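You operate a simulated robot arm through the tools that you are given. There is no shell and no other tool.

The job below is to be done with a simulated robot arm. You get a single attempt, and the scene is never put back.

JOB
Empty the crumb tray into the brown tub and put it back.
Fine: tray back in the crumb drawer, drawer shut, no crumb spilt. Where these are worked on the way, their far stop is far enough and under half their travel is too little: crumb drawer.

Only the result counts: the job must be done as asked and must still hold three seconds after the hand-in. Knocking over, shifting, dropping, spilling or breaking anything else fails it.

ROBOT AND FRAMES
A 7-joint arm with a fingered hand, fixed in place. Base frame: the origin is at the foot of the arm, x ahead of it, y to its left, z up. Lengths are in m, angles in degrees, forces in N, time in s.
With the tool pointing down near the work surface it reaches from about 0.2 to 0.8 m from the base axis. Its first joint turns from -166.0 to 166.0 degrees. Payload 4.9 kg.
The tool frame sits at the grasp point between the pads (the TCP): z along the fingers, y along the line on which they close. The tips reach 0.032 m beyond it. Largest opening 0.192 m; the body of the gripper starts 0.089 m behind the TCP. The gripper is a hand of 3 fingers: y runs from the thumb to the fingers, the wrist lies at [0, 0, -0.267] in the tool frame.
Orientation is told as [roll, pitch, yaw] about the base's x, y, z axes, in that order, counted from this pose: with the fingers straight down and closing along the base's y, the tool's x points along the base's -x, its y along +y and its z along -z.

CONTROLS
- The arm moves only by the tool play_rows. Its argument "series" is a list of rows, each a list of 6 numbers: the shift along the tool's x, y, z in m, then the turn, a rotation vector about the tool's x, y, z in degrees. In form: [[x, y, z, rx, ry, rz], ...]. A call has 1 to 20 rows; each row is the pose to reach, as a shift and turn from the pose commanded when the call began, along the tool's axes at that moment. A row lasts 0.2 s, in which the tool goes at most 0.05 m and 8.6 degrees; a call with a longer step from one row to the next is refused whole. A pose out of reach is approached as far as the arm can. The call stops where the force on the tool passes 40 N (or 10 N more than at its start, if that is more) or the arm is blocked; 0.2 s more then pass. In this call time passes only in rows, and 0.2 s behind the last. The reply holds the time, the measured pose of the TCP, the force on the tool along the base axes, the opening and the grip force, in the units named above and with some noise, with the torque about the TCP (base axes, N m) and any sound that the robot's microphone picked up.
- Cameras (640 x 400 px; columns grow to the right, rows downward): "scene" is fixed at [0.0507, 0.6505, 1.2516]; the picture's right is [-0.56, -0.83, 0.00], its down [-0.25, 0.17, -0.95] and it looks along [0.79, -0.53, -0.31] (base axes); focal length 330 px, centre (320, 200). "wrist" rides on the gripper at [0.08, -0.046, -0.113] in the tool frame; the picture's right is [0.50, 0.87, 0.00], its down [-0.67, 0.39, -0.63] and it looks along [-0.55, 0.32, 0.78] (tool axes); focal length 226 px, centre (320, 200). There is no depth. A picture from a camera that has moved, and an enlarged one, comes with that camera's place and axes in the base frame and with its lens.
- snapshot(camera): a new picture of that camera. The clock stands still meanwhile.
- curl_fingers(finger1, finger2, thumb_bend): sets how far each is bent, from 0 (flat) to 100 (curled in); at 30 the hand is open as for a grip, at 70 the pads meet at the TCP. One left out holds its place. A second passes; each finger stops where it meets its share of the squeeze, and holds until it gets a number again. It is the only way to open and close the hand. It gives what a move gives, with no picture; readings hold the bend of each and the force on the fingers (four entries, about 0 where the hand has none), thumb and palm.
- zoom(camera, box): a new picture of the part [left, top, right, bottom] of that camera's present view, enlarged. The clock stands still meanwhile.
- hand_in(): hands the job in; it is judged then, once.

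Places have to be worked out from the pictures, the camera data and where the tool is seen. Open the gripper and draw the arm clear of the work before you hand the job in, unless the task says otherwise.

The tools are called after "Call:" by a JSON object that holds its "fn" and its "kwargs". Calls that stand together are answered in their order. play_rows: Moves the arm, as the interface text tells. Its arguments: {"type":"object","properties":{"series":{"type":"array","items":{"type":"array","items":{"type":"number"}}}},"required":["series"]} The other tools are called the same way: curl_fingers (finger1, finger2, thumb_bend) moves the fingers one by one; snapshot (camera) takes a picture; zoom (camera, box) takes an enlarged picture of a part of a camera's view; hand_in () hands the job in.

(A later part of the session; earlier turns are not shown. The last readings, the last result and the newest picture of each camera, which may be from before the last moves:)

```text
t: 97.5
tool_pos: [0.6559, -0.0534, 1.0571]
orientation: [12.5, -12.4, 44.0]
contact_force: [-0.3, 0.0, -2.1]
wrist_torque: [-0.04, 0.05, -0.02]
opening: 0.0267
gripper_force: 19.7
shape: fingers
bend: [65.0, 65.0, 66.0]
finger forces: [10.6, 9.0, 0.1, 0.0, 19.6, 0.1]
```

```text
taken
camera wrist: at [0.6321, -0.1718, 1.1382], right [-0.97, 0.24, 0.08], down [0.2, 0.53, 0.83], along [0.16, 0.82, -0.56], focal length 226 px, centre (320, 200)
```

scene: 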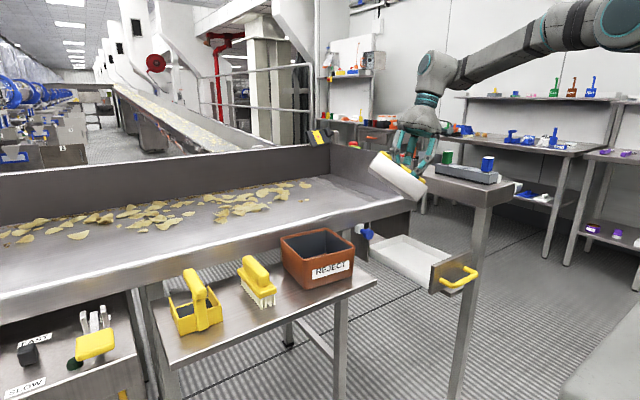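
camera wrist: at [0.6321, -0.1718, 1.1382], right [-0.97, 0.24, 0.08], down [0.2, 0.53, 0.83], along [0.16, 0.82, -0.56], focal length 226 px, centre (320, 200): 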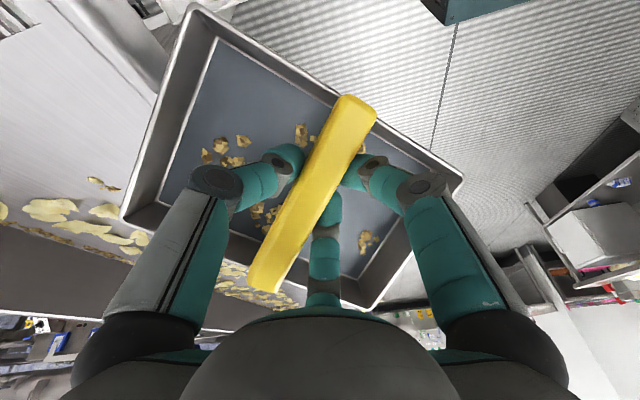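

The crumbs stayed put during the turn. Now I move over to the tub at this modest tilt, before rolling any further.

Call:
{"fn": "play_rows", "kwargs": {"series": [[-0.017, 0.018, 0.003, 0, 0, 0], [-0.034, 0.036, 0.006, 0, 0, 0], [-0.051, 0.054, 0.009, 0, 0, 0], [-0.068, 0.072, 0.012, 0, 0, 0], [-0.086, 0.091, 0.015, 0, 0, 0], [-0.103, 0.109, 0.018, 0, 0, 0], [-0.12, 0.127, 0.021, 0, 0, 0], [-0.138, 0.146, 0.024, 0, 0, 0], [-0.155, 0.164, 0.026, 0, 0, 0]]}}

Call:
{"fn": "snapshot", "kwargs": {"camera": "scene"}}

Call:
{"fn": "snapshot", "kwargs": {"camera": "wrist"}}

```text
t: 99.5
tool_pos: [0.6505, 0.1698, 1.1005]
orientation: [12.6, -12.2, 43.7]
contact_force: [-0.2, 0.7, -2.9]
wrist_torque: [-0.03, 0.05, 0.0]
opening: 0.0268
gripper_force: 19.7
shape: fingers
bend: [65.0, 65.0, 66.0]
finger forces: [10.8, 8.8, 0.0, 0.1, 19.7, 0.1]
```

```text
taken
```

scene: 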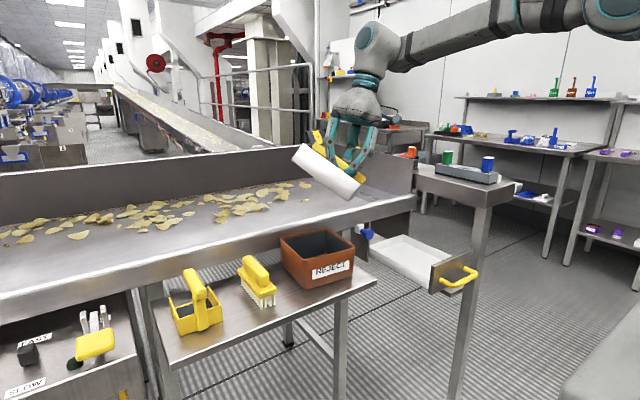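

```text
taken
camera wrist: at [0.6269, 0.0517, 1.1797], right [-0.97, 0.24, 0.08], down [0.2, 0.52, 0.83], along [0.16, 0.82, -0.56], focal length 226 px, centre (320, 200)
```

wrist: 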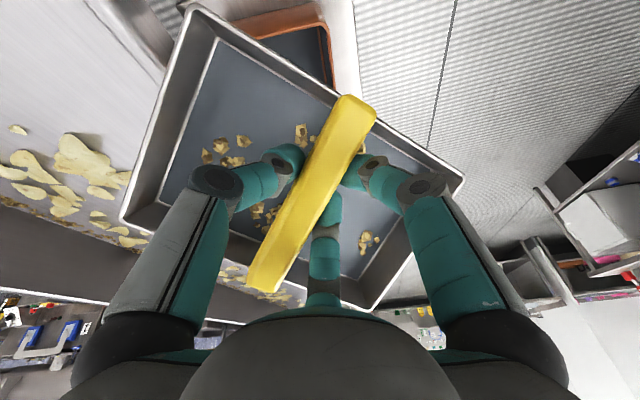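

The lowest corner and the tub behind it are visible. I roll gradually toward +y, shifting so that the low corner stays over the tub centre.

Call:
{"fn": "play_rows", "kwargs": {"series": [[-0.0067, 0.0067, 0.003, -2.87, -2.87, 0], [-0.0135, 0.0135, 0.006, -5.75, -5.75, 0], [-0.02, 0.02, 0.009, -8.6, -8.6, 0], [-0.027, 0.027, 0.012, -11.5, -11.5, 0], [-0.0338, 0.0338, 0.015, -14.4, -14.4, 0], [-0.0405, 0.0405, 0.018, -17.2, -17.2, 0], [-0.047, 0.047, 0.021, -20.1, -20.1, 0], [-0.054, 0.054, 0.024, -22.98, -22.98, 0]]}}

Call:
{"fn": "snapshot", "kwargs": {"camera": "scene"}}

Call:
{"fn": "snapshot", "kwargs": {"camera": "wrist"}}

```text
t: 101.3
tool_pos: [0.6496, 0.2479, 1.1001]
orientation: [40.2, -32.7, 32.8]
contact_force: [-1.4, -0.8, -2.7]
wrist_torque: [-0.1, 0.06, -0.01]
opening: 0.0264
gripper_force: 20.0
shape: fingers
bend: [65.0, 65.0, 66.0]
finger forces: [10.6, 8.6, 0.1, 0.0, 20.2, 0.0]
```

```text
taken
```

scene: 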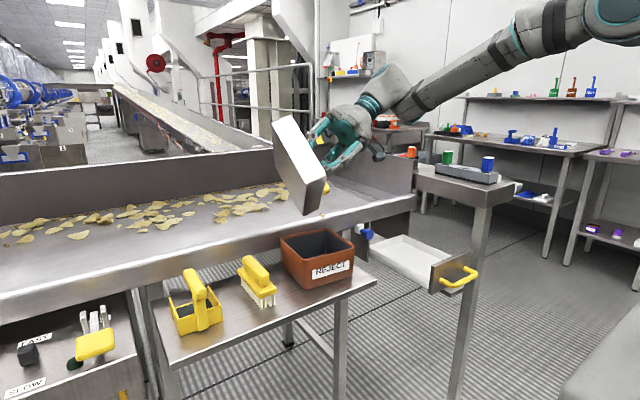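

```text
taken
camera wrist: at [0.6258, 0.1056, 1.1036], right [-0.97, 0.16, 0.2], down [0.2, 0.0, 0.98], along [0.16, 0.99, -0.03], focal length 226 px, centre (320, 200)
```

wrist: 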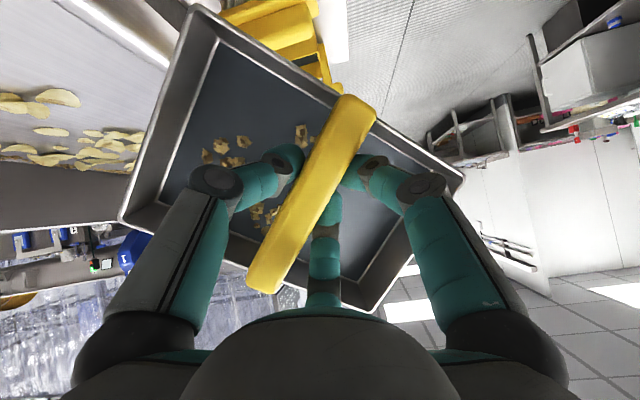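

Even at about 63° tilt the crumbs haven't moved, so they will probably let go suddenly. It's safer to have the long side vertical and the whole tray above the tub. I turn back 45° about the tool axis and centre over the tub.

Call:
{"fn": "play_rows", "kwargs": {"series": [[0.005, -0.007, -0.006, 0, 0, 7], [0.01, -0.015, -0.012, 0, 0, 14], [0.016, -0.023, -0.018, 0, 0, 21], [0.022, -0.031, -0.024, 0, 0, 28], [0.028, -0.04, -0.031, 0, 0, 35], [0.032, -0.046, -0.036, 0, 0, 41], [0.034, -0.0495, -0.039, 0, 0, 45]]}}

Call:
{"fn": "snapshot", "kwargs": {"camera": "scene"}}

Call:
{"fn": "snapshot", "kwargs": {"camera": "wrist"}}

```text
t: 102.9
tool_pos: [0.6628, 0.1813, 1.0824]
orientation: [50.0, 0.2, 0.1]
contact_force: [0.2, 0.3, -3.2]
wrist_torque: [-0.09, 0.09, -0.01]
opening: 0.0266
gripper_force: 20.3
shape: fingers
bend: [65.0, 65.0, 66.0]
finger forces: [10.6, 8.2, 0.0, 0.0, 20.4, 0.1]
```

```text
taken
```

scene: 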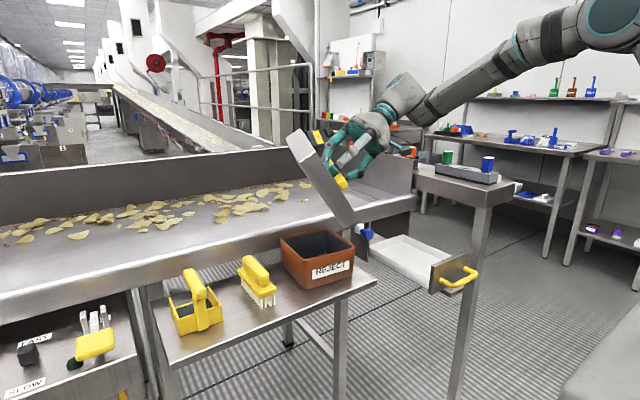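

```text
taken
camera wrist: at [0.5822, 0.0658, 1.1183], right [-0.5, 0.56, 0.66], down [0.67, -0.23, 0.7], along [0.55, 0.8, -0.26], focal length 226 px, centre (320, 200)
```

wrist: 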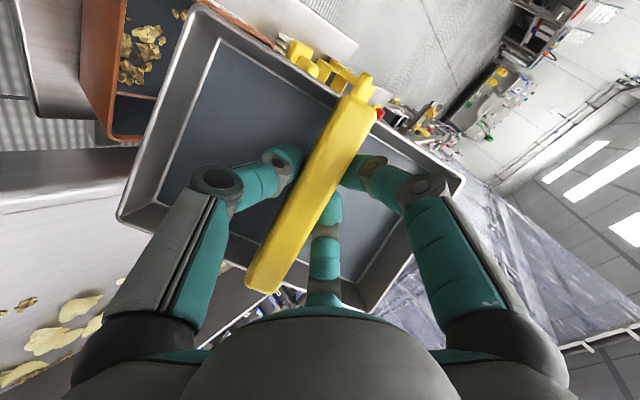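

The crumbs have gone: the tray looks empty and the crumbs are visible in the tub. I check closely for leftovers or spills.

Call:
{"fn": "zoom", "kwargs": {"camera": "wrist", "box": [20, 0, 260, 150]}}

Call:
{"fn": "zoom", "kwargs": {"camera": "wrist", "box": [110, 0, 470, 320]}}

Call:
{"fn": "zoom", "kwargs": {"camera": "scene", "box": [220, 190, 420, 320]}}

```text
2.67 times, centred on (140, 75) of wrist
camera zoom: at [0.5822, 0.0658, 1.1183], right [-0.5, 0.56, 0.66], down [0.67, -0.23, 0.7], along [0.55, 0.8, -0.26], focal length 603 px, centre (800, 533)
```

zoom: 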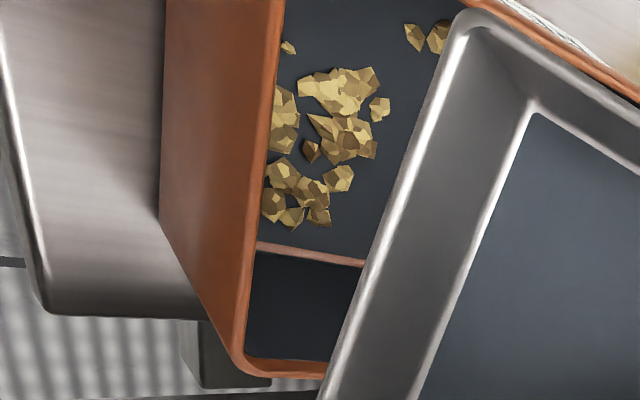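

```text
1.25 times, centred on (290, 160) of wrist
camera zoom: at [0.5822, 0.0658, 1.1183], right [-0.5, 0.56, 0.66], down [0.67, -0.23, 0.7], along [0.55, 0.8, -0.26], focal length 283 px, centre (358, 250)
```

zoom: 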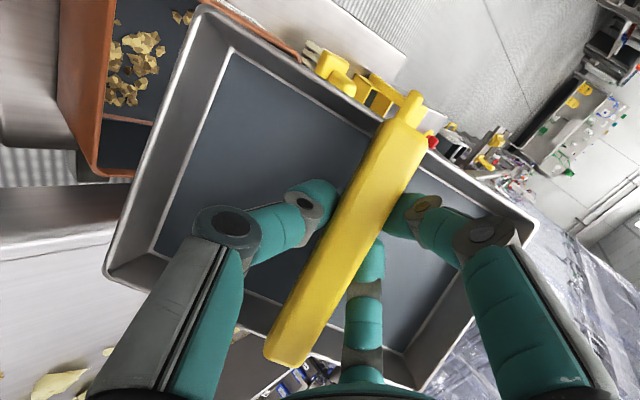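

```text
3.08 times, centred on (320, 255) of scene
camera zoom: at [0.0507, 0.6505, 1.2516], right [-0.56, -0.83, 0.0], down [-0.25, 0.17, -0.95], along [0.79, -0.53, -0.31], focal length 1016 px, centre (320, 31)
```

zoom: 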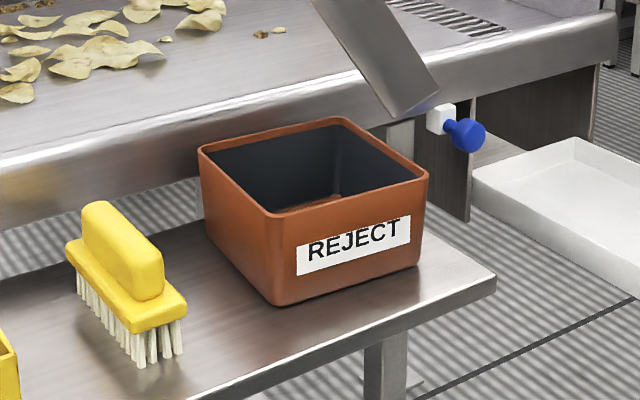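

All visible crumbs are in the tub and the table is clean. To make sure nothing is hidden behind the fingers, I roll a bit past vertical over the tub.

Call:
{"fn": "play_rows", "kwargs": {"series": [[0, -0.003, 0.001, -6.5, 0, 0], [0, -0.006, 0.002, -13, 0, 0], [0, -0.009, 0.002, -19.5, 0, 0], [0, -0.012, 0.003, -26, 0, 0], [0, -0.015, 0.004, -32.5, 0, 0], [0, -0.018, 0.004, -39, 0, 0], [0, -0.022, 0.005, -45.5, 0, 0], [0, -0.022, 0.005, -52, 0, 0], [0, -0.022, 0.005, -58, 0, 0]]}}

Call:
{"fn": "snapshot", "kwargs": {"camera": "wrist"}}

Call:
{"fn": "zoom", "kwargs": {"camera": "scene", "box": [220, 120, 460, 320]}}

```text
t: 104.9
tool_pos: [0.6605, 0.1725, 1.0612]
orientation: [108.1, -0.1, 0.0]
contact_force: [0.0, 0.5, -2.2]
wrist_torque: [-0.1, 0.03, 0.02]
opening: 0.0261
gripper_force: 17.0
shape: fingers
bend: [65.0, 71.0, 67.0]
finger forces: [13.0, 3.9, 0.1, 0.0, 17.7, 0.0]
```

```text
taken
camera wrist: at [0.5811, 0.0793, 0.9812], right [-0.5, -0.27, 0.82], down [0.67, -0.72, 0.17], along [0.55, 0.64, 0.54], focal length 226 px, centre (320, 200)
```

wrist: 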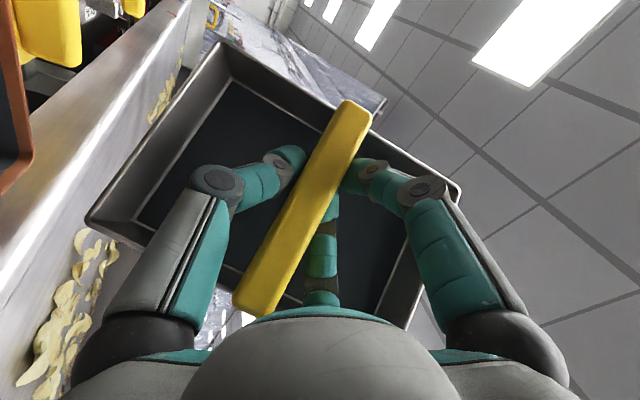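

```text
2.00 times, centred on (340, 220) of scene
camera zoom: at [0.0507, 0.6505, 1.2516], right [-0.56, -0.83, 0.0], down [-0.25, 0.17, -0.95], along [0.79, -0.53, -0.31], focal length 661 px, centre (280, 160)
```

zoom: 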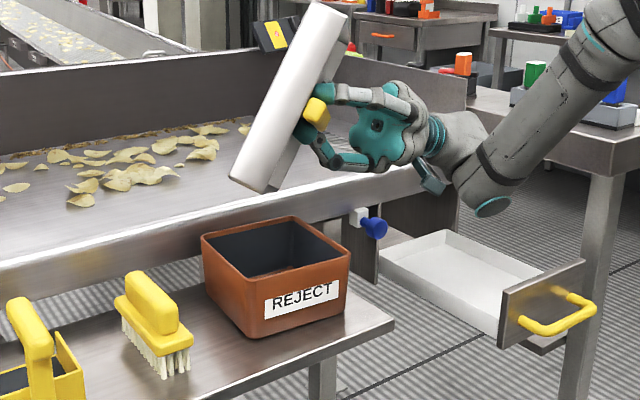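

The tray is empty. One finger slipped slightly, so I roll back to near upright gently and inspect the grip.

Call:
{"fn": "play_rows", "kwargs": {"series": [[0, 0.004, -0.002, 6, 0, 0], [0, 0.008, -0.004, 13, 0, 0], [0, 0.013, -0.006, 20, 0, 0], [0, 0.018, -0.009, 27, 0, 0], [0, 0.023, -0.012, 34, 0, 0], [0, 0.028, -0.015, 41, 0, 0], [0, 0.033, -0.017, 48, 0, 0], [0, 0.038, -0.019, 55, 0, 0], [0, 0.043, -0.022, 62, 0, 0], [0, 0.048, -0.025, 69, 0, 0], [0, 0.053, -0.027, 76, 0, 0], [0, 0.058, -0.03, 83, 0, 0], [0, 0.063, -0.032, 90, 0, 0]]}}

Call:
{"fn": "snapshot", "kwargs": {"camera": "wrist"}}

Call:
{"fn": "snapshot", "kwargs": {"camera": "scene"}}

```text
t: 107.7
tool_pos: [0.6606, 0.1224, 1.1106]
orientation: [17.9, 0.1, 0.1]
contact_force: [-0.2, -0.1, -2.7]
wrist_torque: [0.01, 0.07, 0.0]
opening: 0.0259
gripper_force: 17.8
shape: fingers
bend: [65.0, 69.0, 67.0]
finger forces: [13.6, 5.1, 0.1, 0.1, 17.3, 0.1]
```

```text
taken
camera wrist: at [0.5809, 0.0429, 1.2034], right [-0.5, 0.82, 0.27], down [0.67, 0.18, 0.72], along [0.55, 0.54, -0.64], focal length 226 px, centre (320, 200)
```

wrist: 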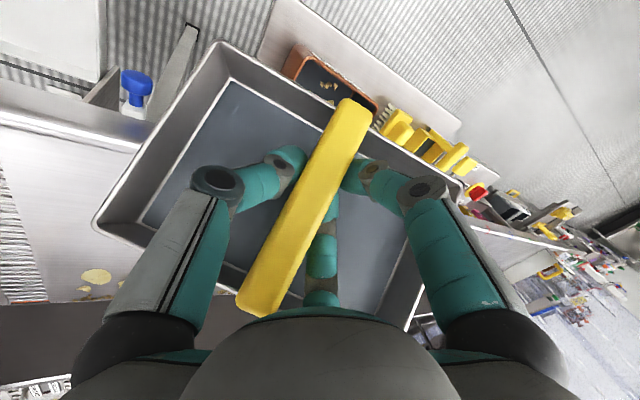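

```text
taken
```

scene: 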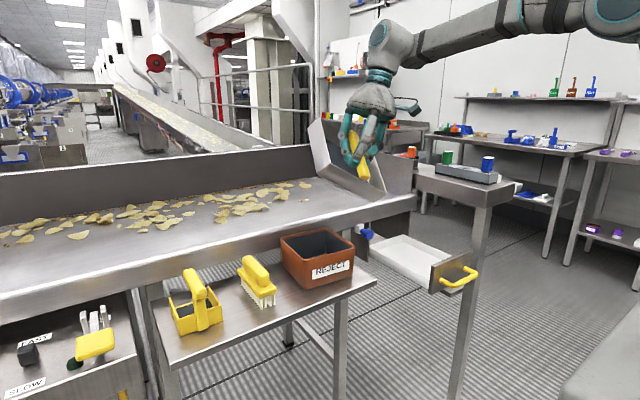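

The tray shifted slightly in the hand but is held. I turn back to yaw −90 and see how level it is.

Call:
{"fn": "play_rows", "kwargs": {"series": [[0, 0, 0, 0, 0, 7], [0, 0, 0, 0, 0, 14], [0, 0, 0, 0, 0, 21], [0, 0, 0, 0, 0, 28], [0, 0, 0, 0, 0, 35], [0, -0.01, 0, 0, 0, 42], [0, -0.02, 0, 0, 0, 49], [0, -0.03, 0, 0, 0, 56], [0, -0.04, 0, 0, 0, 63], [0, -0.05, 0, 0, 0, 70], [0, -0.06, 0, 0, 0, 77], [0, -0.07, 0, 0, 0, 84], [0, -0.08, 0, 0, 0, 90]]}}

Call:
{"fn": "snapshot", "kwargs": {"camera": "wrist"}}

Call:
{"fn": "snapshot", "kwargs": {"camera": "scene"}}

```text
t: 110.5
tool_pos: [0.6598, 0.048, 1.0878]
orientation: [-0.1, 18.0, -90.0]
contact_force: [-0.2, -0.7, -3.1]
wrist_torque: [0.06, 0.01, -0.04]
opening: 0.0259
gripper_force: 17.9
shape: fingers
bend: [65.0, 69.0, 67.0]
finger forces: [13.7, 4.9, 0.0, 0.0, 17.0, 0.1]
```

```text
taken
camera wrist: at [0.6136, 0.0877, 1.2177], right [0.87, 0.48, 0.15], down [0.39, -0.83, 0.39], along [0.31, -0.28, -0.91], focal length 226 px, centre (320, 200)
```

wrist: 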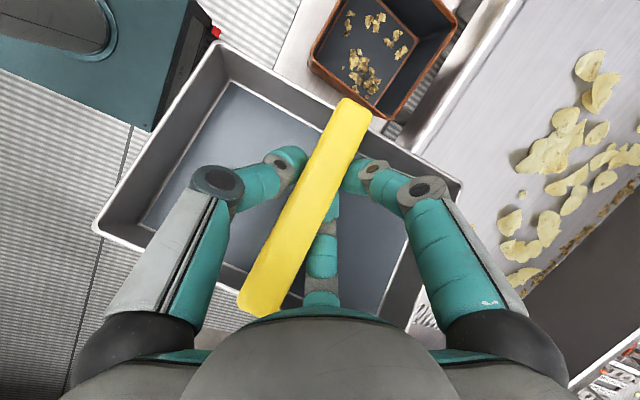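

```text
taken
```

scene: 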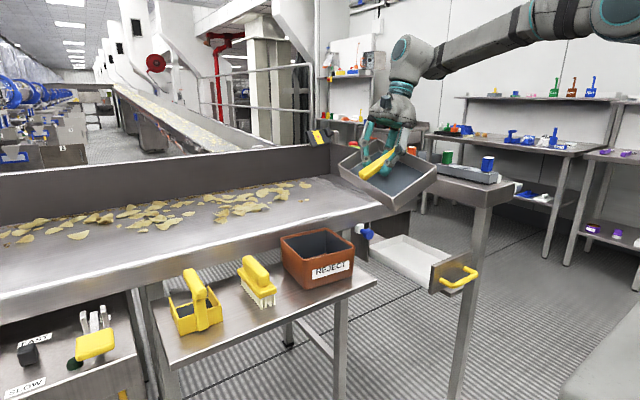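

All crumbs are visible in the tub. The tray now sits tilted in the grip (its +y side low), so I measure that tilt.

Call:
{"fn": "zoom", "kwargs": {"camera": "scene", "box": [320, 110, 460, 220]}}

Call:
{"fn": "zoom", "kwargs": {"camera": "wrist", "box": [290, 0, 470, 130]}}

```text
3.64 times, centred on (390, 165) of scene
camera zoom: at [0.0507, 0.6505, 1.2516], right [-0.56, -0.83, 0.0], down [-0.25, 0.17, -0.95], along [0.79, -0.53, -0.31], focal length 1201 px, centre (66, 327)
```

zoom: 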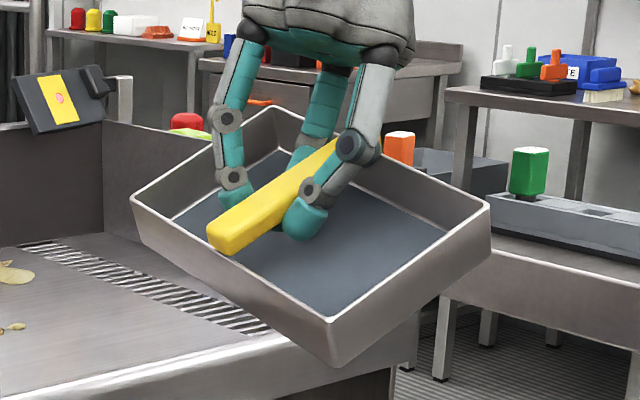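

```text
3.08 times, centred on (380, 65) of wrist
camera zoom: at [0.6136, 0.0877, 1.2177], right [0.87, 0.48, 0.15], down [0.39, -0.83, 0.39], along [0.31, -0.28, -0.91], focal length 696 px, centre (135, 615)
```

zoom: 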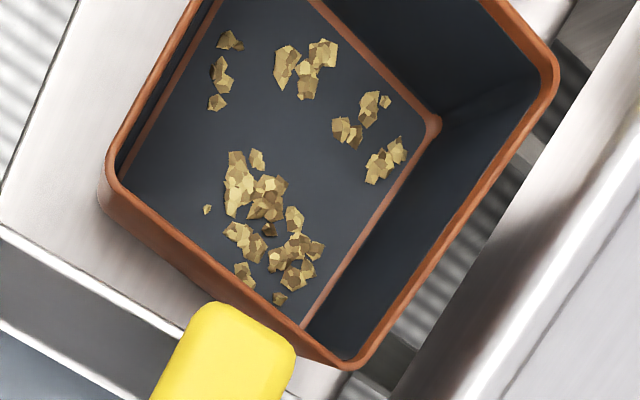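

The crumbs are all in the tub. The tray hangs about 20° low on +y and about 10° low at the front, so I'll land its low corner at its proper place in the drawer and let contact level it. First I go above the drawer.

Call:
{"fn": "play_rows", "kwargs": {"series": [[-0.022, 0.001, 0.0, 0, 0, 0], [-0.044, 0.002, 0.004, 0, 0, 0], [-0.068, 0.003, 0.014, 0, 0, 0], [-0.093, 0.005, 0.028, 0, 0, 0], [-0.12, 0.006, 0.044, 0, 0, 0], [-0.148, 0.007, 0.062, 0, 0, 0], [-0.176, 0.008, 0.082, 0, 0, 0], [-0.204, 0.01, 0.102, 0, 0, 0], [-0.232, 0.011, 0.122, 0, 0, 0]]}}

Call:
{"fn": "snapshot", "kwargs": {"camera": "wrist"}}

Call:
{"fn": "zoom", "kwargs": {"camera": "scene", "box": [340, 150, 500, 280]}}

```text
t: 112.5
tool_pos: [0.6746, -0.1389, 0.8972]
orientation: [0.0, 18.0, -89.8]
contact_force: [0.7, 0.4, -1.1]
wrist_torque: [0.04, 0.04, 0.01]
opening: 0.0257
gripper_force: 17.7
shape: fingers
bend: [65.0, 69.0, 67.0]
finger forces: [13.7, 4.4, 0.1, 0.1, 17.0, 0.0]
```

```text
taken
camera wrist: at [0.6269, -0.0978, 1.0286], right [0.86, 0.48, 0.15], down [0.39, -0.83, 0.39], along [0.32, -0.28, -0.91], focal length 226 px, centre (320, 200)
```

wrist: 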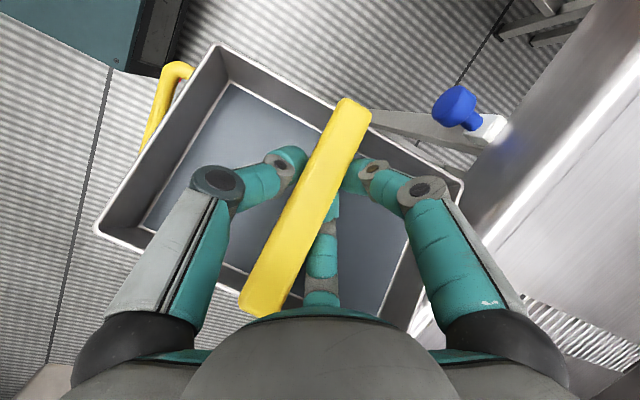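

```text
3.08 times, centred on (420, 215) of scene
camera zoom: at [0.0507, 0.6505, 1.2516], right [-0.56, -0.83, 0.0], down [-0.25, 0.17, -0.95], along [0.79, -0.53, -0.31], focal length 1016 px, centre (12, 154)
```

zoom: 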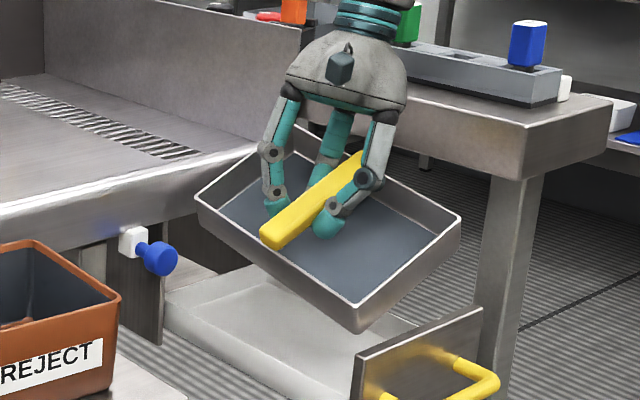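

Call:
{"fn": "play_rows", "kwargs": {"series": [[-0.005, 0, 0.015, 0, 0, 0], [-0.01, 0, 0.03, 0, 0, 0], [-0.015, 0, 0.046, 0, 0, 0], [-0.02, 0, 0.062, 0, 0, 0], [-0.024, 0, 0.074, 0, 0, 0]]}}

Call:
{"fn": "snapshot", "kwargs": {"camera": "wrist"}}

Call:
{"fn": "zoom", "kwargs": {"camera": "scene", "box": [340, 170, 500, 290]}}

```text
t: 113.7
tool_pos: [0.6723, -0.1369, 0.8213]
orientation: [-0.1, 18.0, -89.9]
contact_force: [-0.3, 0.7, -1.8]
wrist_torque: [0.05, -0.02, -0.04]
opening: 0.0256
gripper_force: 17.5
shape: fingers
bend: [65.0, 69.0, 67.0]
finger forces: [14.1, 5.0, 0.0, 0.0, 17.1, 0.0]
```

```text
taken
camera wrist: at [0.6259, -0.0963, 0.9514], right [0.87, 0.48, 0.15], down [0.39, -0.83, 0.39], along [0.32, -0.28, -0.91], focal length 226 px, centre (320, 200)
```

wrist: 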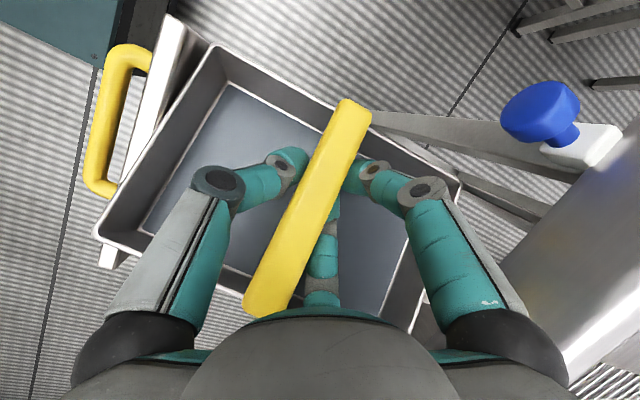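

```text
3.33 times, centred on (420, 230) of scene
camera zoom: at [0.0507, 0.6505, 1.2516], right [-0.56, -0.83, 0.0], down [-0.25, 0.17, -0.95], along [0.79, -0.53, -0.31], focal length 1101 px, centre (-13, 100)
```

zoom: 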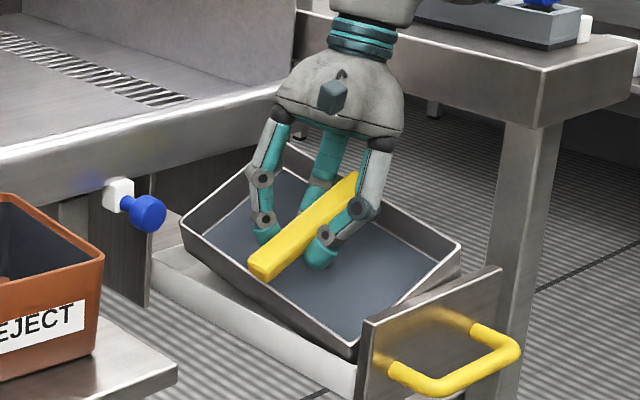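

The low corner sits inside the drawer front. I lower to contact and then level it by moving toward the recorded seat pose in small steps.

Call:
{"fn": "play_rows", "kwargs": {"series": [[-0.0022, 0, 0.0067, 0, 0, 0], [-0.0043, 0, 0.0133, 0, 0, 0], [-0.013, 0.0035, 0.0184, 0, 0, 0], [-0.0215, 0.007, 0.0234, 0, 0, 0]]}}

Call:
{"fn": "snapshot", "kwargs": {"camera": "wrist"}}

Call:
{"fn": "zoom", "kwargs": {"camera": "scene", "box": [340, 170, 500, 290]}}

```text
t: 114.7
tool_pos: [0.6793, -0.1509, 0.7928]
orientation: [-0.1, 18.0, -89.9]
contact_force: [1.7, 0.1, -1.6]
wrist_torque: [0.11, 0.12, -0.06]
opening: 0.0256
gripper_force: 16.8
shape: fingers
bend: [66.0, 71.0, 67.0]
finger forces: [13.1, 5.6, 0.1, 0.0, 14.3, 0.1]
```

```text
taken
camera wrist: at [0.6321, -0.1104, 0.9239], right [0.86, 0.48, 0.15], down [0.39, -0.83, 0.39], along [0.32, -0.28, -0.91], focal length 226 px, centre (320, 200)
```

wrist: 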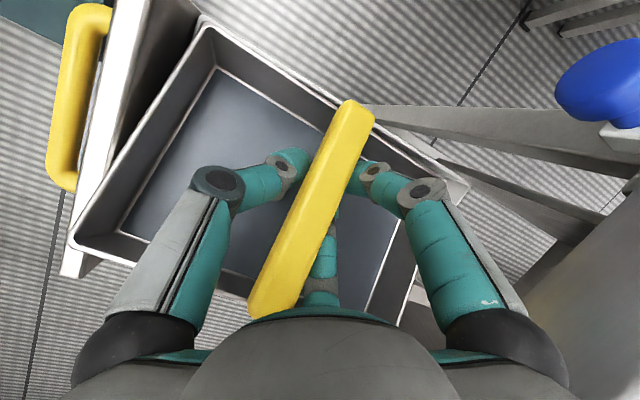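

```text
3.33 times, centred on (420, 230) of scene
camera zoom: at [0.0507, 0.6505, 1.2516], right [-0.56, -0.83, 0.0], down [-0.25, 0.17, -0.95], along [0.79, -0.53, -0.31], focal length 1101 px, centre (-13, 100)
```

zoom: 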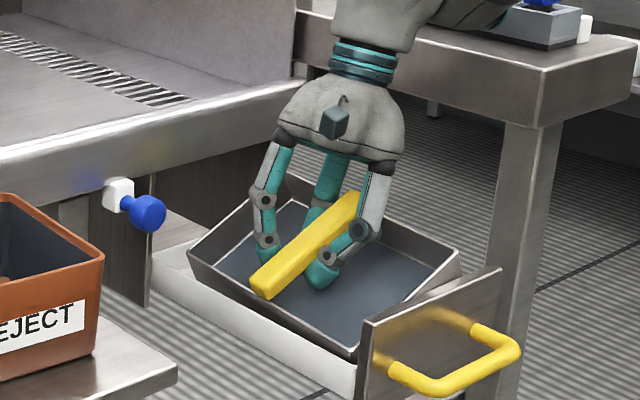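

Call:
{"fn": "play_rows", "kwargs": {"series": [[-0.0056, 0.0022, 0.0038, 0, 0, 0], [-0.0112, 0.0045, 0.0076, 0, 0, 0], [-0.0168, 0.0067, 0.0113, 0, 0, 0]]}}

Call:
{"fn": "snapshot", "kwargs": {"camera": "wrist"}}

Call:
{"fn": "zoom", "kwargs": {"camera": "scene", "box": [340, 170, 500, 290]}}

```text
t: 115.5
tool_pos: [0.6854, -0.1651, 0.7784]
orientation: [0.0, 18.0, -89.9]
contact_force: [0.2, -0.2, -0.4]
wrist_torque: [0.17, -0.03, 0.0]
opening: 0.0192
gripper_force: 13.9
shape: fingers
bend: [67.0, 72.0, 67.0]
finger forces: [9.9, 4.4, 0.1, 0.0, 13.2, 0.0]
```

```text
taken
camera wrist: at [0.639, -0.1234, 0.908], right [0.87, 0.48, 0.15], down [0.39, -0.83, 0.39], along [0.32, -0.28, -0.91], focal length 226 px, centre (320, 200)
```

wrist: 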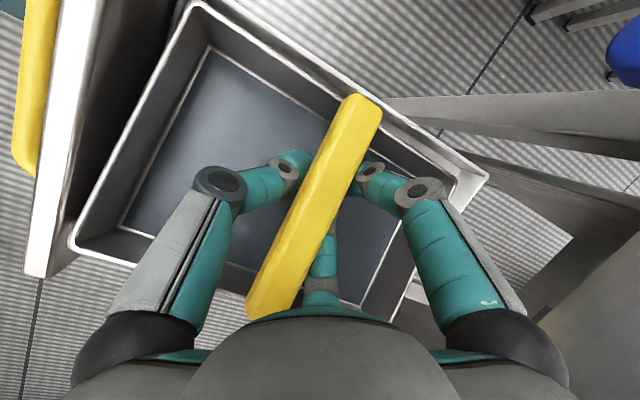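

```text
3.33 times, centred on (420, 230) of scene
camera zoom: at [0.0507, 0.6505, 1.2516], right [-0.56, -0.83, 0.0], down [-0.25, 0.17, -0.95], along [0.79, -0.53, -0.31], focal length 1101 px, centre (-13, 100)
```

zoom: 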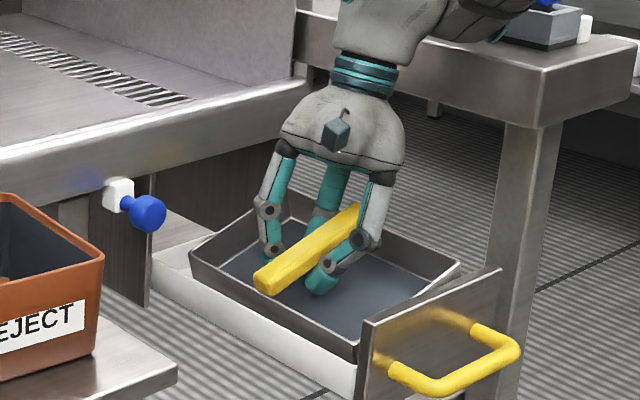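

Nearly flat now. I open the fingers to let the tray drop the last few millimetres.

Call:
{"fn": "curl_fingers", "kwargs": {"finger1": 54, "finger2": 54, "thumb_bend": 54}}

Call:
{"fn": "snapshot", "kwargs": {"camera": "wrist"}}

Call:
{"fn": "zoom", "kwargs": {"camera": "scene", "box": [340, 170, 500, 290]}}

```text
t: 116.5
tool_pos: [0.6859, -0.1643, 0.7783]
orientation: [0.1, 17.9, -89.8]
contact_force: [-0.3, 0.2, -0.3]
wrist_torque: [0.02, 0.03, 0.01]
opening: 0.0664
gripper_force: 0.0
shape: fingers
bend: [54.0, 54.0, 54.0]
finger forces: [0.1, 0.1, 0.0, 0.0, 0.0, 0.0]
```

```text
taken
camera wrist: at [0.6391, -0.1232, 0.9085], right [0.87, 0.48, 0.15], down [0.39, -0.83, 0.39], along [0.32, -0.28, -0.91], focal length 226 px, centre (320, 200)
```

wrist: 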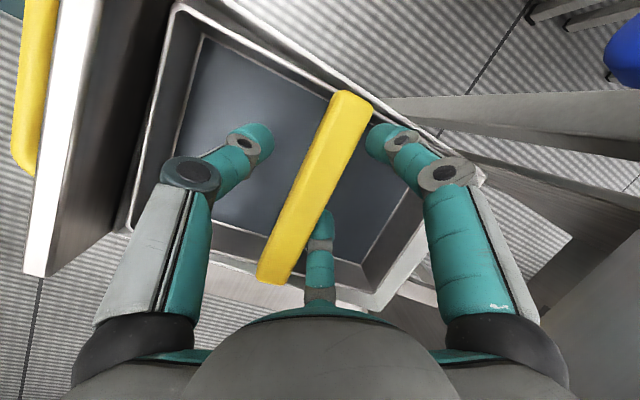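

```text
3.33 times, centred on (420, 230) of scene
camera zoom: at [0.0507, 0.6505, 1.2516], right [-0.56, -0.83, 0.0], down [-0.25, 0.17, -0.95], along [0.79, -0.53, -0.31], focal length 1101 px, centre (-13, 100)
```

zoom: 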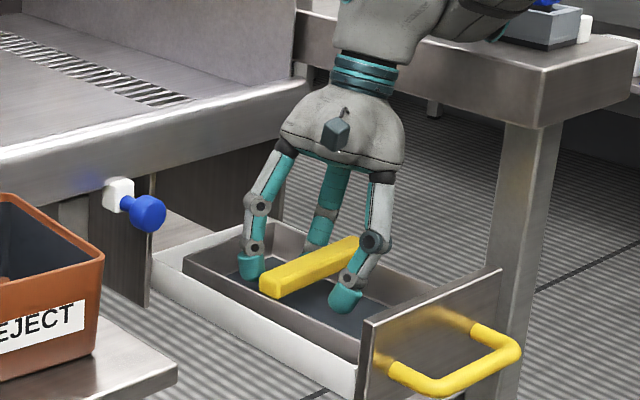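

The tray dropped flat into the drawer. I raise the hand straight up clear of the bar and verify.

Call:
{"fn": "play_rows", "kwargs": {"series": [[0.009, 0, -0.0285, 0, 0, 0], [0.0185, 0, -0.057, 0, 0, 0], [0.028, 0, -0.0856, 0, 0, 0], [0.037, 0, -0.114, 0, 0, 0], [0.046, 0, -0.143, 0, 0, 0]]}}

Call:
{"fn": "snapshot", "kwargs": {"camera": "wrist"}}

Call:
{"fn": "zoom", "kwargs": {"camera": "scene", "box": [340, 170, 500, 290]}}

```text
t: 117.7
tool_pos: [0.6852, -0.1622, 0.927]
orientation: [0.0, 18.0, -89.9]
contact_force: [-0.1, -0.1, -0.6]
wrist_torque: [-0.03, 0.0, -0.02]
opening: 0.0668
gripper_force: 0.0
shape: fingers
bend: [54.0, 54.0, 54.0]
finger forces: [0.0, 0.1, 0.0, 0.0, 0.0, 0.1]
```

```text
taken
camera wrist: at [0.6379, -0.1215, 1.0565], right [0.87, 0.48, 0.15], down [0.39, -0.83, 0.39], along [0.31, -0.28, -0.91], focal length 226 px, centre (320, 200)
```

wrist: 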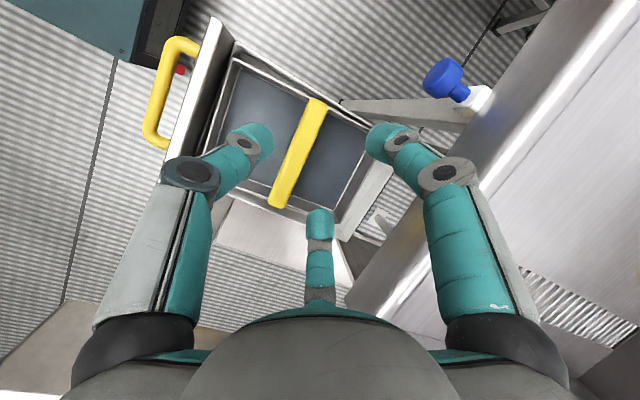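

```text
3.33 times, centred on (420, 230) of scene
camera zoom: at [0.0507, 0.6505, 1.2516], right [-0.56, -0.83, 0.0], down [-0.25, 0.17, -0.95], along [0.79, -0.53, -0.31], focal length 1101 px, centre (-13, 100)
```

zoom: 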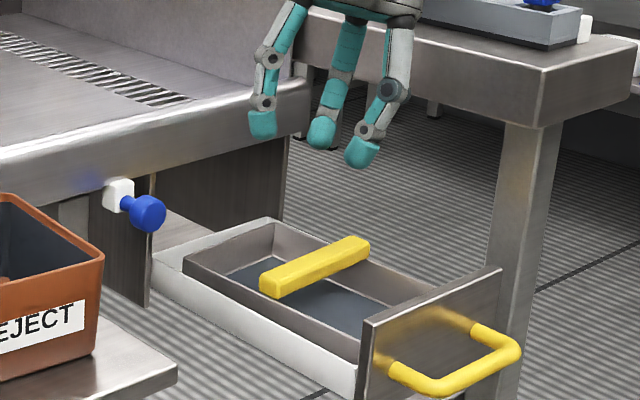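

The tray is flat in its place. Now to shut the drawer: I make a fist and move back in front of the drawer.

Call:
{"fn": "curl_fingers", "kwargs": {"finger1": 72, "finger2": 72, "thumb_bend": 72}}

Call:
{"fn": "play_rows", "kwargs": {"series": [[0, -0.04, 0, 0, 0, 0], [0, -0.08, 0, 0, 0, 0], [0, -0.12, 0, 0, 0, 0], [0, -0.16, 0, 0, 0, 0], [0, -0.2, 0, 0, 0, 0], [0, -0.235, 0, 0, 0, 0]]}}

Call:
{"fn": "play_rows", "kwargs": {"series": [[0, 0, 0, -7, -2.4, -1.1], [0, 0, 0, -14.1, -4.8, -2.2], [0, 0, 0, -21.2, -7.2, -3.4], [0, 0, 0, -28.3, -9.6, -4.5], [0, 0, 0, -35.4, -12, -5.6], [0, 0, 0, -42.5, -14.4, -6.7], [0, 0, 0, -49.5, -16.8, -7.85]]}}

Call:
{"fn": "snapshot", "kwargs": {"camera": "wrist"}}

Call:
{"fn": "snapshot", "kwargs": {"camera": "scene"}}

```text
t: 118.7
tool_pos: [0.6843, -0.1622, 0.9245]
orientation: [0.1, 18.0, -89.8]
contact_force: [0.0, 0.0, 0.1]
wrist_torque: [0.02, 0.03, -0.02]
opening: 0.0014
gripper_force: 0.0
shape: fingers
bend: [71.0, 71.0, 71.0]
finger forces: [0.1, 0.0, 0.0, 0.0, 0.1, 0.0]
```

```text
t: 120.1
tool_pos: [0.4487, -0.1627, 0.9242]
orientation: [-0.2, 18.1, -89.8]
contact_force: [-1.6, 0.7, -0.3]
wrist_torque: [-0.01, -0.07, 0.0]
opening: 0.0014
gripper_force: 0.0
shape: fingers
bend: [71.0, 71.0, 71.0]
finger forces: [0.0, 0.0, 0.0, 0.1, 0.0, 0.0]
```

```text
t: 121.7
tool_pos: [0.4489, -0.164, 0.9275]
orientation: [49.9, 0.0, -89.8]
contact_force: [-1.0, -0.5, 0.4]
wrist_torque: [0.01, -0.03, 0.01]
opening: 0.0017
gripper_force: 0.1
shape: fingers
bend: [71.0, 71.0, 71.0]
finger forces: [0.0, 0.0, 0.1, 0.0, 0.1, 0.1]
```

```text
taken
camera wrist: at [0.3333, -0.0844, 0.9636], right [0.56, 0.5, 0.66], down [-0.23, -0.67, 0.7], along [0.8, -0.54, -0.26], focal length 226 px, centre (320, 200)
```

wrist: 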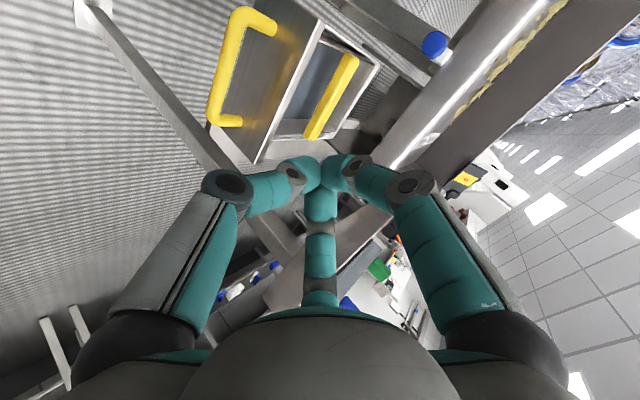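

```text
taken
```

scene: 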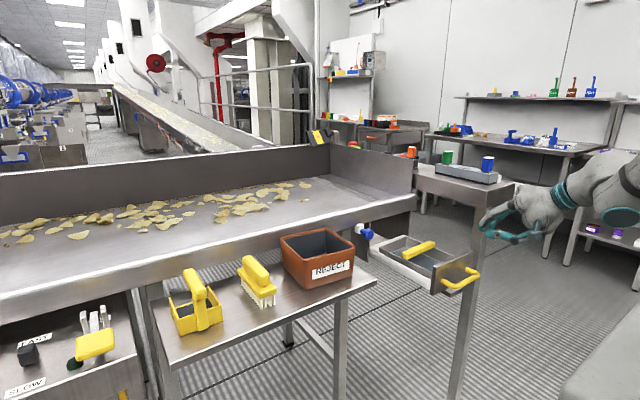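

The fist is tilted 50° forward in front of the drawer. I lower it so the fingertips are level with the upper part of the drawer face, above the handle bar.

Call:
{"fn": "play_rows", "kwargs": {"series": [[0, -0.023, 0.017, 0, 0, 0], [0, -0.046, 0.034, 0, 0, 0], [0, -0.069, 0.051, 0, 0, 0], [0, -0.092, 0.068, 0, 0, 0], [0, -0.113, 0.083, 0, 0, 0]]}}

Call:
{"fn": "snapshot", "kwargs": {"camera": "wrist"}}

Call:
{"fn": "zoom", "kwargs": {"camera": "scene", "box": [380, 190, 580, 315]}}

```text
t: 122.9
tool_pos: [0.4409, -0.1615, 0.786]
orientation: [49.9, 0.1, -90.0]
contact_force: [0.5, -0.3, -0.5]
wrist_torque: [-0.03, -0.03, 0.0]
opening: 0.0017
gripper_force: 0.0
shape: fingers
bend: [71.0, 71.0, 71.0]
finger forces: [0.1, 0.1, 0.0, 0.0, 0.0, 0.0]
```

```text
taken
camera wrist: at [0.3238, -0.0822, 0.8232], right [0.56, 0.5, 0.66], down [-0.23, -0.67, 0.7], along [0.8, -0.55, -0.26], focal length 226 px, centre (320, 200)
```

wrist: 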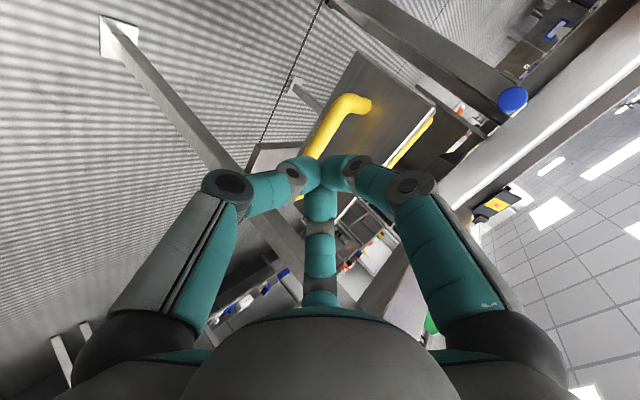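

```text
3.20 times, centred on (480, 252) of scene
camera zoom: at [0.0507, 0.6505, 1.2516], right [-0.56, -0.83, 0.0], down [-0.25, 0.17, -0.95], along [0.79, -0.53, -0.31], focal length 1057 px, centre (-192, 32)
```

zoom: 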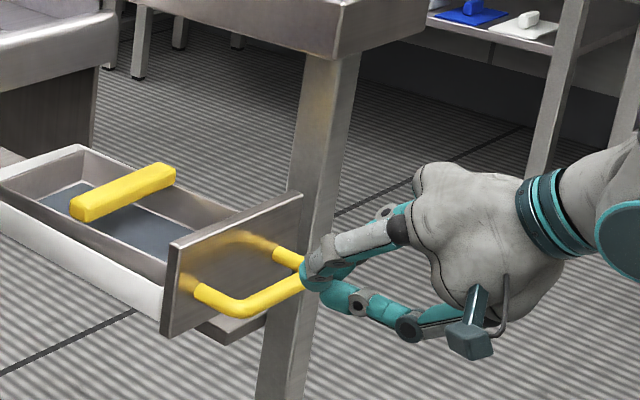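

The fingertips are in front of the face and above the handle bar, with about 9 cm to go. I advance +x carefully until contact.

Call:
{"fn": "play_rows", "kwargs": {"series": [[0, 0.0129, 0.0153, 0, 0, 0], [0, 0.0257, 0.0306, 0, 0, 0], [0, 0.0386, 0.046, 0, 0, 0], [0, 0.0514, 0.0613, 0, 0, 0], [0, 0.058, 0.069, 0, 0, 0]]}}

Call:
{"fn": "snapshot", "kwargs": {"camera": "wrist"}}

Call:
{"fn": "zoom", "kwargs": {"camera": "scene", "box": [370, 190, 530, 290]}}

```text
t: 124.1
tool_pos: [0.5296, -0.1623, 0.7869]
orientation: [49.8, 0.0, -89.9]
contact_force: [-1.5, -0.2, -0.3]
wrist_torque: [0.01, 0.04, 0.01]
opening: 0.0013
gripper_force: 0.1
shape: fingers
bend: [71.0, 71.0, 71.0]
finger forces: [0.1, 0.0, 0.0, 0.0, 0.0, 0.0]
```

```text
taken
camera wrist: at [0.4144, -0.0832, 0.8233], right [0.56, 0.5, 0.66], down [-0.23, -0.67, 0.7], along [0.8, -0.54, -0.26], focal length 226 px, centre (320, 200)
```

wrist: 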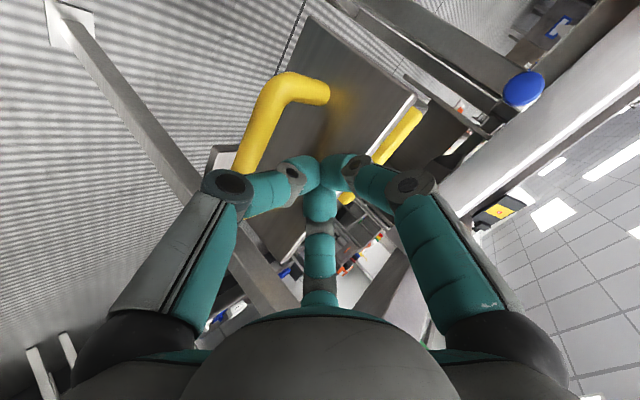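

```text
4.00 times, centred on (450, 240) of scene
camera zoom: at [0.0507, 0.6505, 1.2516], right [-0.56, -0.83, 0.0], down [-0.25, 0.17, -0.95], along [0.79, -0.53, -0.31], focal length 1321 px, centre (-200, 40)
```

zoom: 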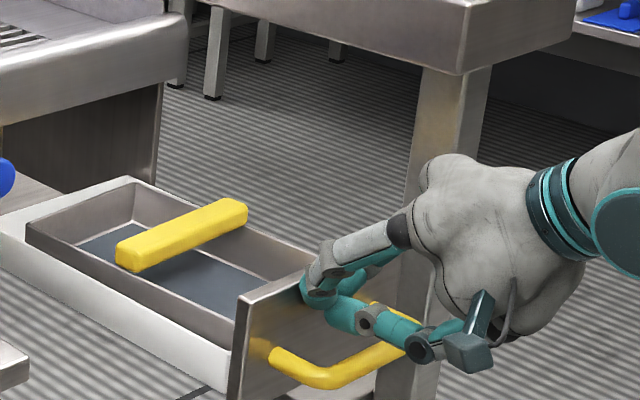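

Just short of the face. I lower 1 cm for margin and push gently.

Call:
{"fn": "play_rows", "kwargs": {"series": [[0, -0.0077, 0.0064, 0, 0, 0], [0, 0, 0.0156, 0, 0, 0], [0, 0.0077, 0.0248, 0, 0, 0], [0, 0.0154, 0.034, 0, 0, 0], [0, 0.0231, 0.0432, 0, 0, 0]]}}

Call:
{"fn": "snapshot", "kwargs": {"camera": "wrist"}}

Call:
{"fn": "zoom", "kwargs": {"camera": "scene", "box": [360, 190, 520, 290]}}

```text
t: 125.3
tool_pos: [0.5794, -0.1656, 0.7754]
orientation: [49.9, 0.0, -89.8]
contact_force: [-1.6, 0.3, 0.8]
wrist_torque: [-0.03, -0.01, 0.03]
opening: 0.0016
gripper_force: 0.0
shape: fingers
bend: [71.0, 71.0, 71.0]
finger forces: [0.0, 0.0, 0.0, 0.0, 0.0, 0.1]
```

```text
taken
camera wrist: at [0.4631, -0.0854, 0.8123], right [0.56, 0.5, 0.66], down [-0.23, -0.67, 0.7], along [0.8, -0.54, -0.26], focal length 226 px, centre (320, 200)
```

wrist: 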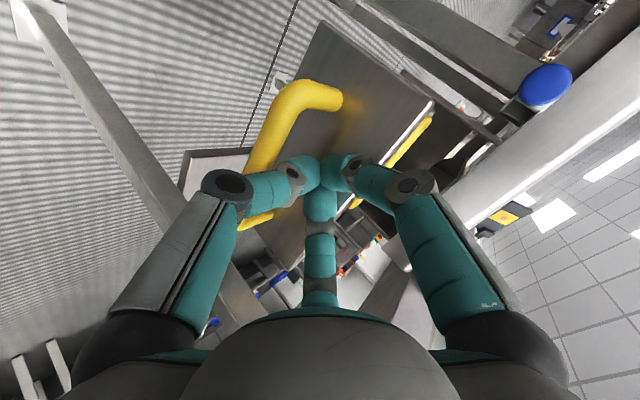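

```text
4.00 times, centred on (440, 240) of scene
camera zoom: at [0.0507, 0.6505, 1.2516], right [-0.56, -0.83, 0.0], down [-0.25, 0.17, -0.95], along [0.79, -0.53, -0.31], focal length 1321 px, centre (-160, 40)
```

zoom: 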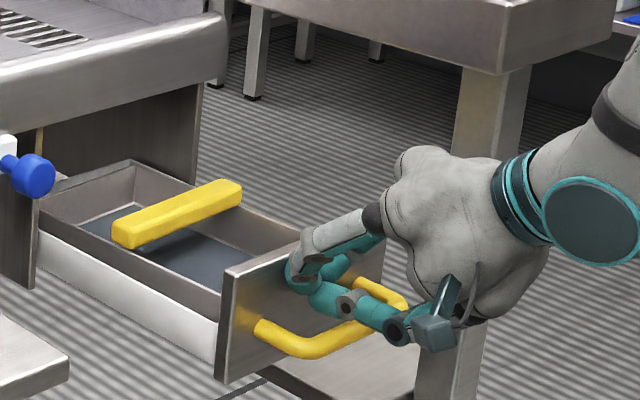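

The drawer is sliding in with little force. I continue pushing steadily.

Call:
{"fn": "play_rows", "kwargs": {"series": [[0, 0.009, 0.0107, 0, 0, 0], [0, 0.018, 0.0214, 0, 0, 0], [0, 0.027, 0.0322, 0, 0, 0], [0, 0.036, 0.0429, 0, 0, 0], [0, 0.045, 0.0536, 0, 0, 0], [0, 0.054, 0.0643, 0, 0, 0], [0, 0.063, 0.075, 0, 0, 0], [0, 0.072, 0.0858, 0, 0, 0]]}}

Call:
{"fn": "snapshot", "kwargs": {"camera": "wrist"}}

Call:
{"fn": "zoom", "kwargs": {"camera": "scene", "box": [340, 180, 500, 280]}}

```text
t: 127.1
tool_pos: [0.6926, -0.1621, 0.7769]
orientation: [49.9, -0.1, -89.7]
contact_force: [-1.7, -1.1, 0.3]
wrist_torque: [0.0, -0.01, 0.0]
opening: 0.0013
gripper_force: 0.0
shape: fingers
bend: [71.0, 71.0, 71.0]
finger forces: [0.1, 0.1, 0.0, 0.0, 0.0, 0.0]
```

```text
taken
camera wrist: at [0.5756, -0.0837, 0.8136], right [0.56, 0.5, 0.66], down [-0.23, -0.67, 0.7], along [0.8, -0.54, -0.26], focal length 226 px, centre (320, 200)
```

wrist: 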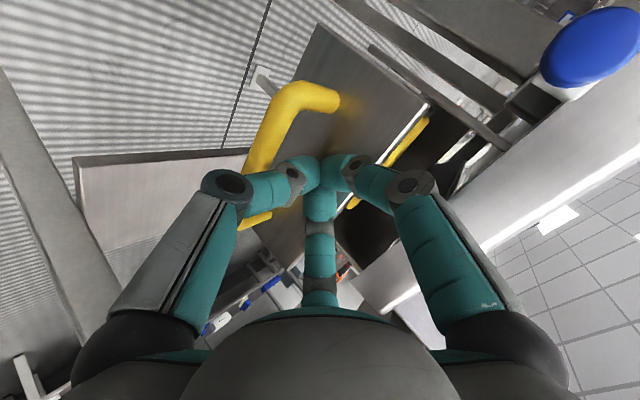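

```text
4.00 times, centred on (420, 230) of scene
camera zoom: at [0.0507, 0.6505, 1.2516], right [-0.56, -0.83, 0.0], down [-0.25, 0.17, -0.95], along [0.79, -0.53, -0.31], focal length 1321 px, centre (-80, 80)
```

zoom: 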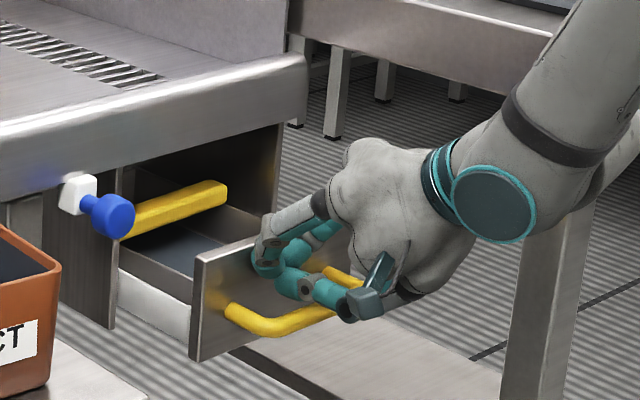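

Call:
{"fn": "play_rows", "kwargs": {"series": [[0, 0.0077, 0.0092, 0, 0, 0], [0, 0.0154, 0.0184, 0, 0, 0], [0, 0.0231, 0.0276, 0, 0, 0], [0, 0.0309, 0.0368, 0, 0, 0], [0, 0.0386, 0.046, 0, 0, 0]]}}

Call:
{"fn": "snapshot", "kwargs": {"camera": "wrist"}}

Call:
{"fn": "zoom", "kwargs": {"camera": "scene", "box": [340, 180, 500, 280]}}

```text
t: 128.3
tool_pos: [0.7527, -0.1628, 0.7774]
orientation: [49.8, 0.0, -89.9]
contact_force: [-2.4, 0.7, 0.1]
wrist_torque: [-0.01, 0.03, -0.02]
opening: 0.0014
gripper_force: 0.1
shape: fingers
bend: [71.0, 71.0, 71.0]
finger forces: [0.0, 0.0, 0.0, 0.1, 0.0, 0.1]
```

```text
taken
camera wrist: at [0.6354, -0.0833, 0.8141], right [0.56, 0.5, 0.66], down [-0.23, -0.67, 0.7], along [0.8, -0.54, -0.26], focal length 226 px, centre (320, 200)
```

wrist: 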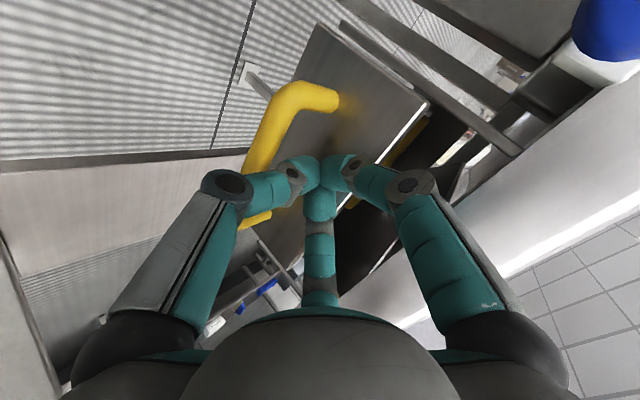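

```text
4.00 times, centred on (420, 230) of scene
camera zoom: at [0.0507, 0.6505, 1.2516], right [-0.56, -0.83, 0.0], down [-0.25, 0.17, -0.95], along [0.79, -0.53, -0.31], focal length 1321 px, centre (-80, 80)
```

zoom: 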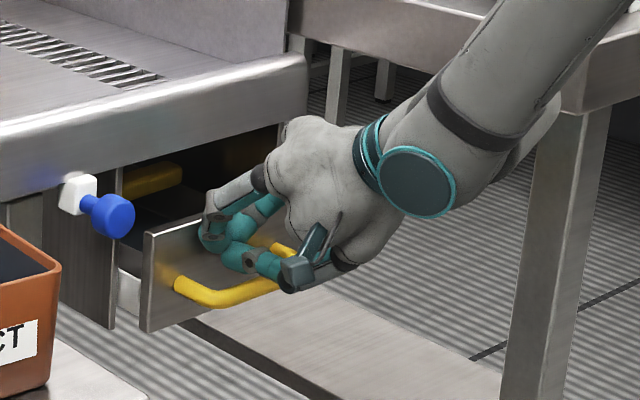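

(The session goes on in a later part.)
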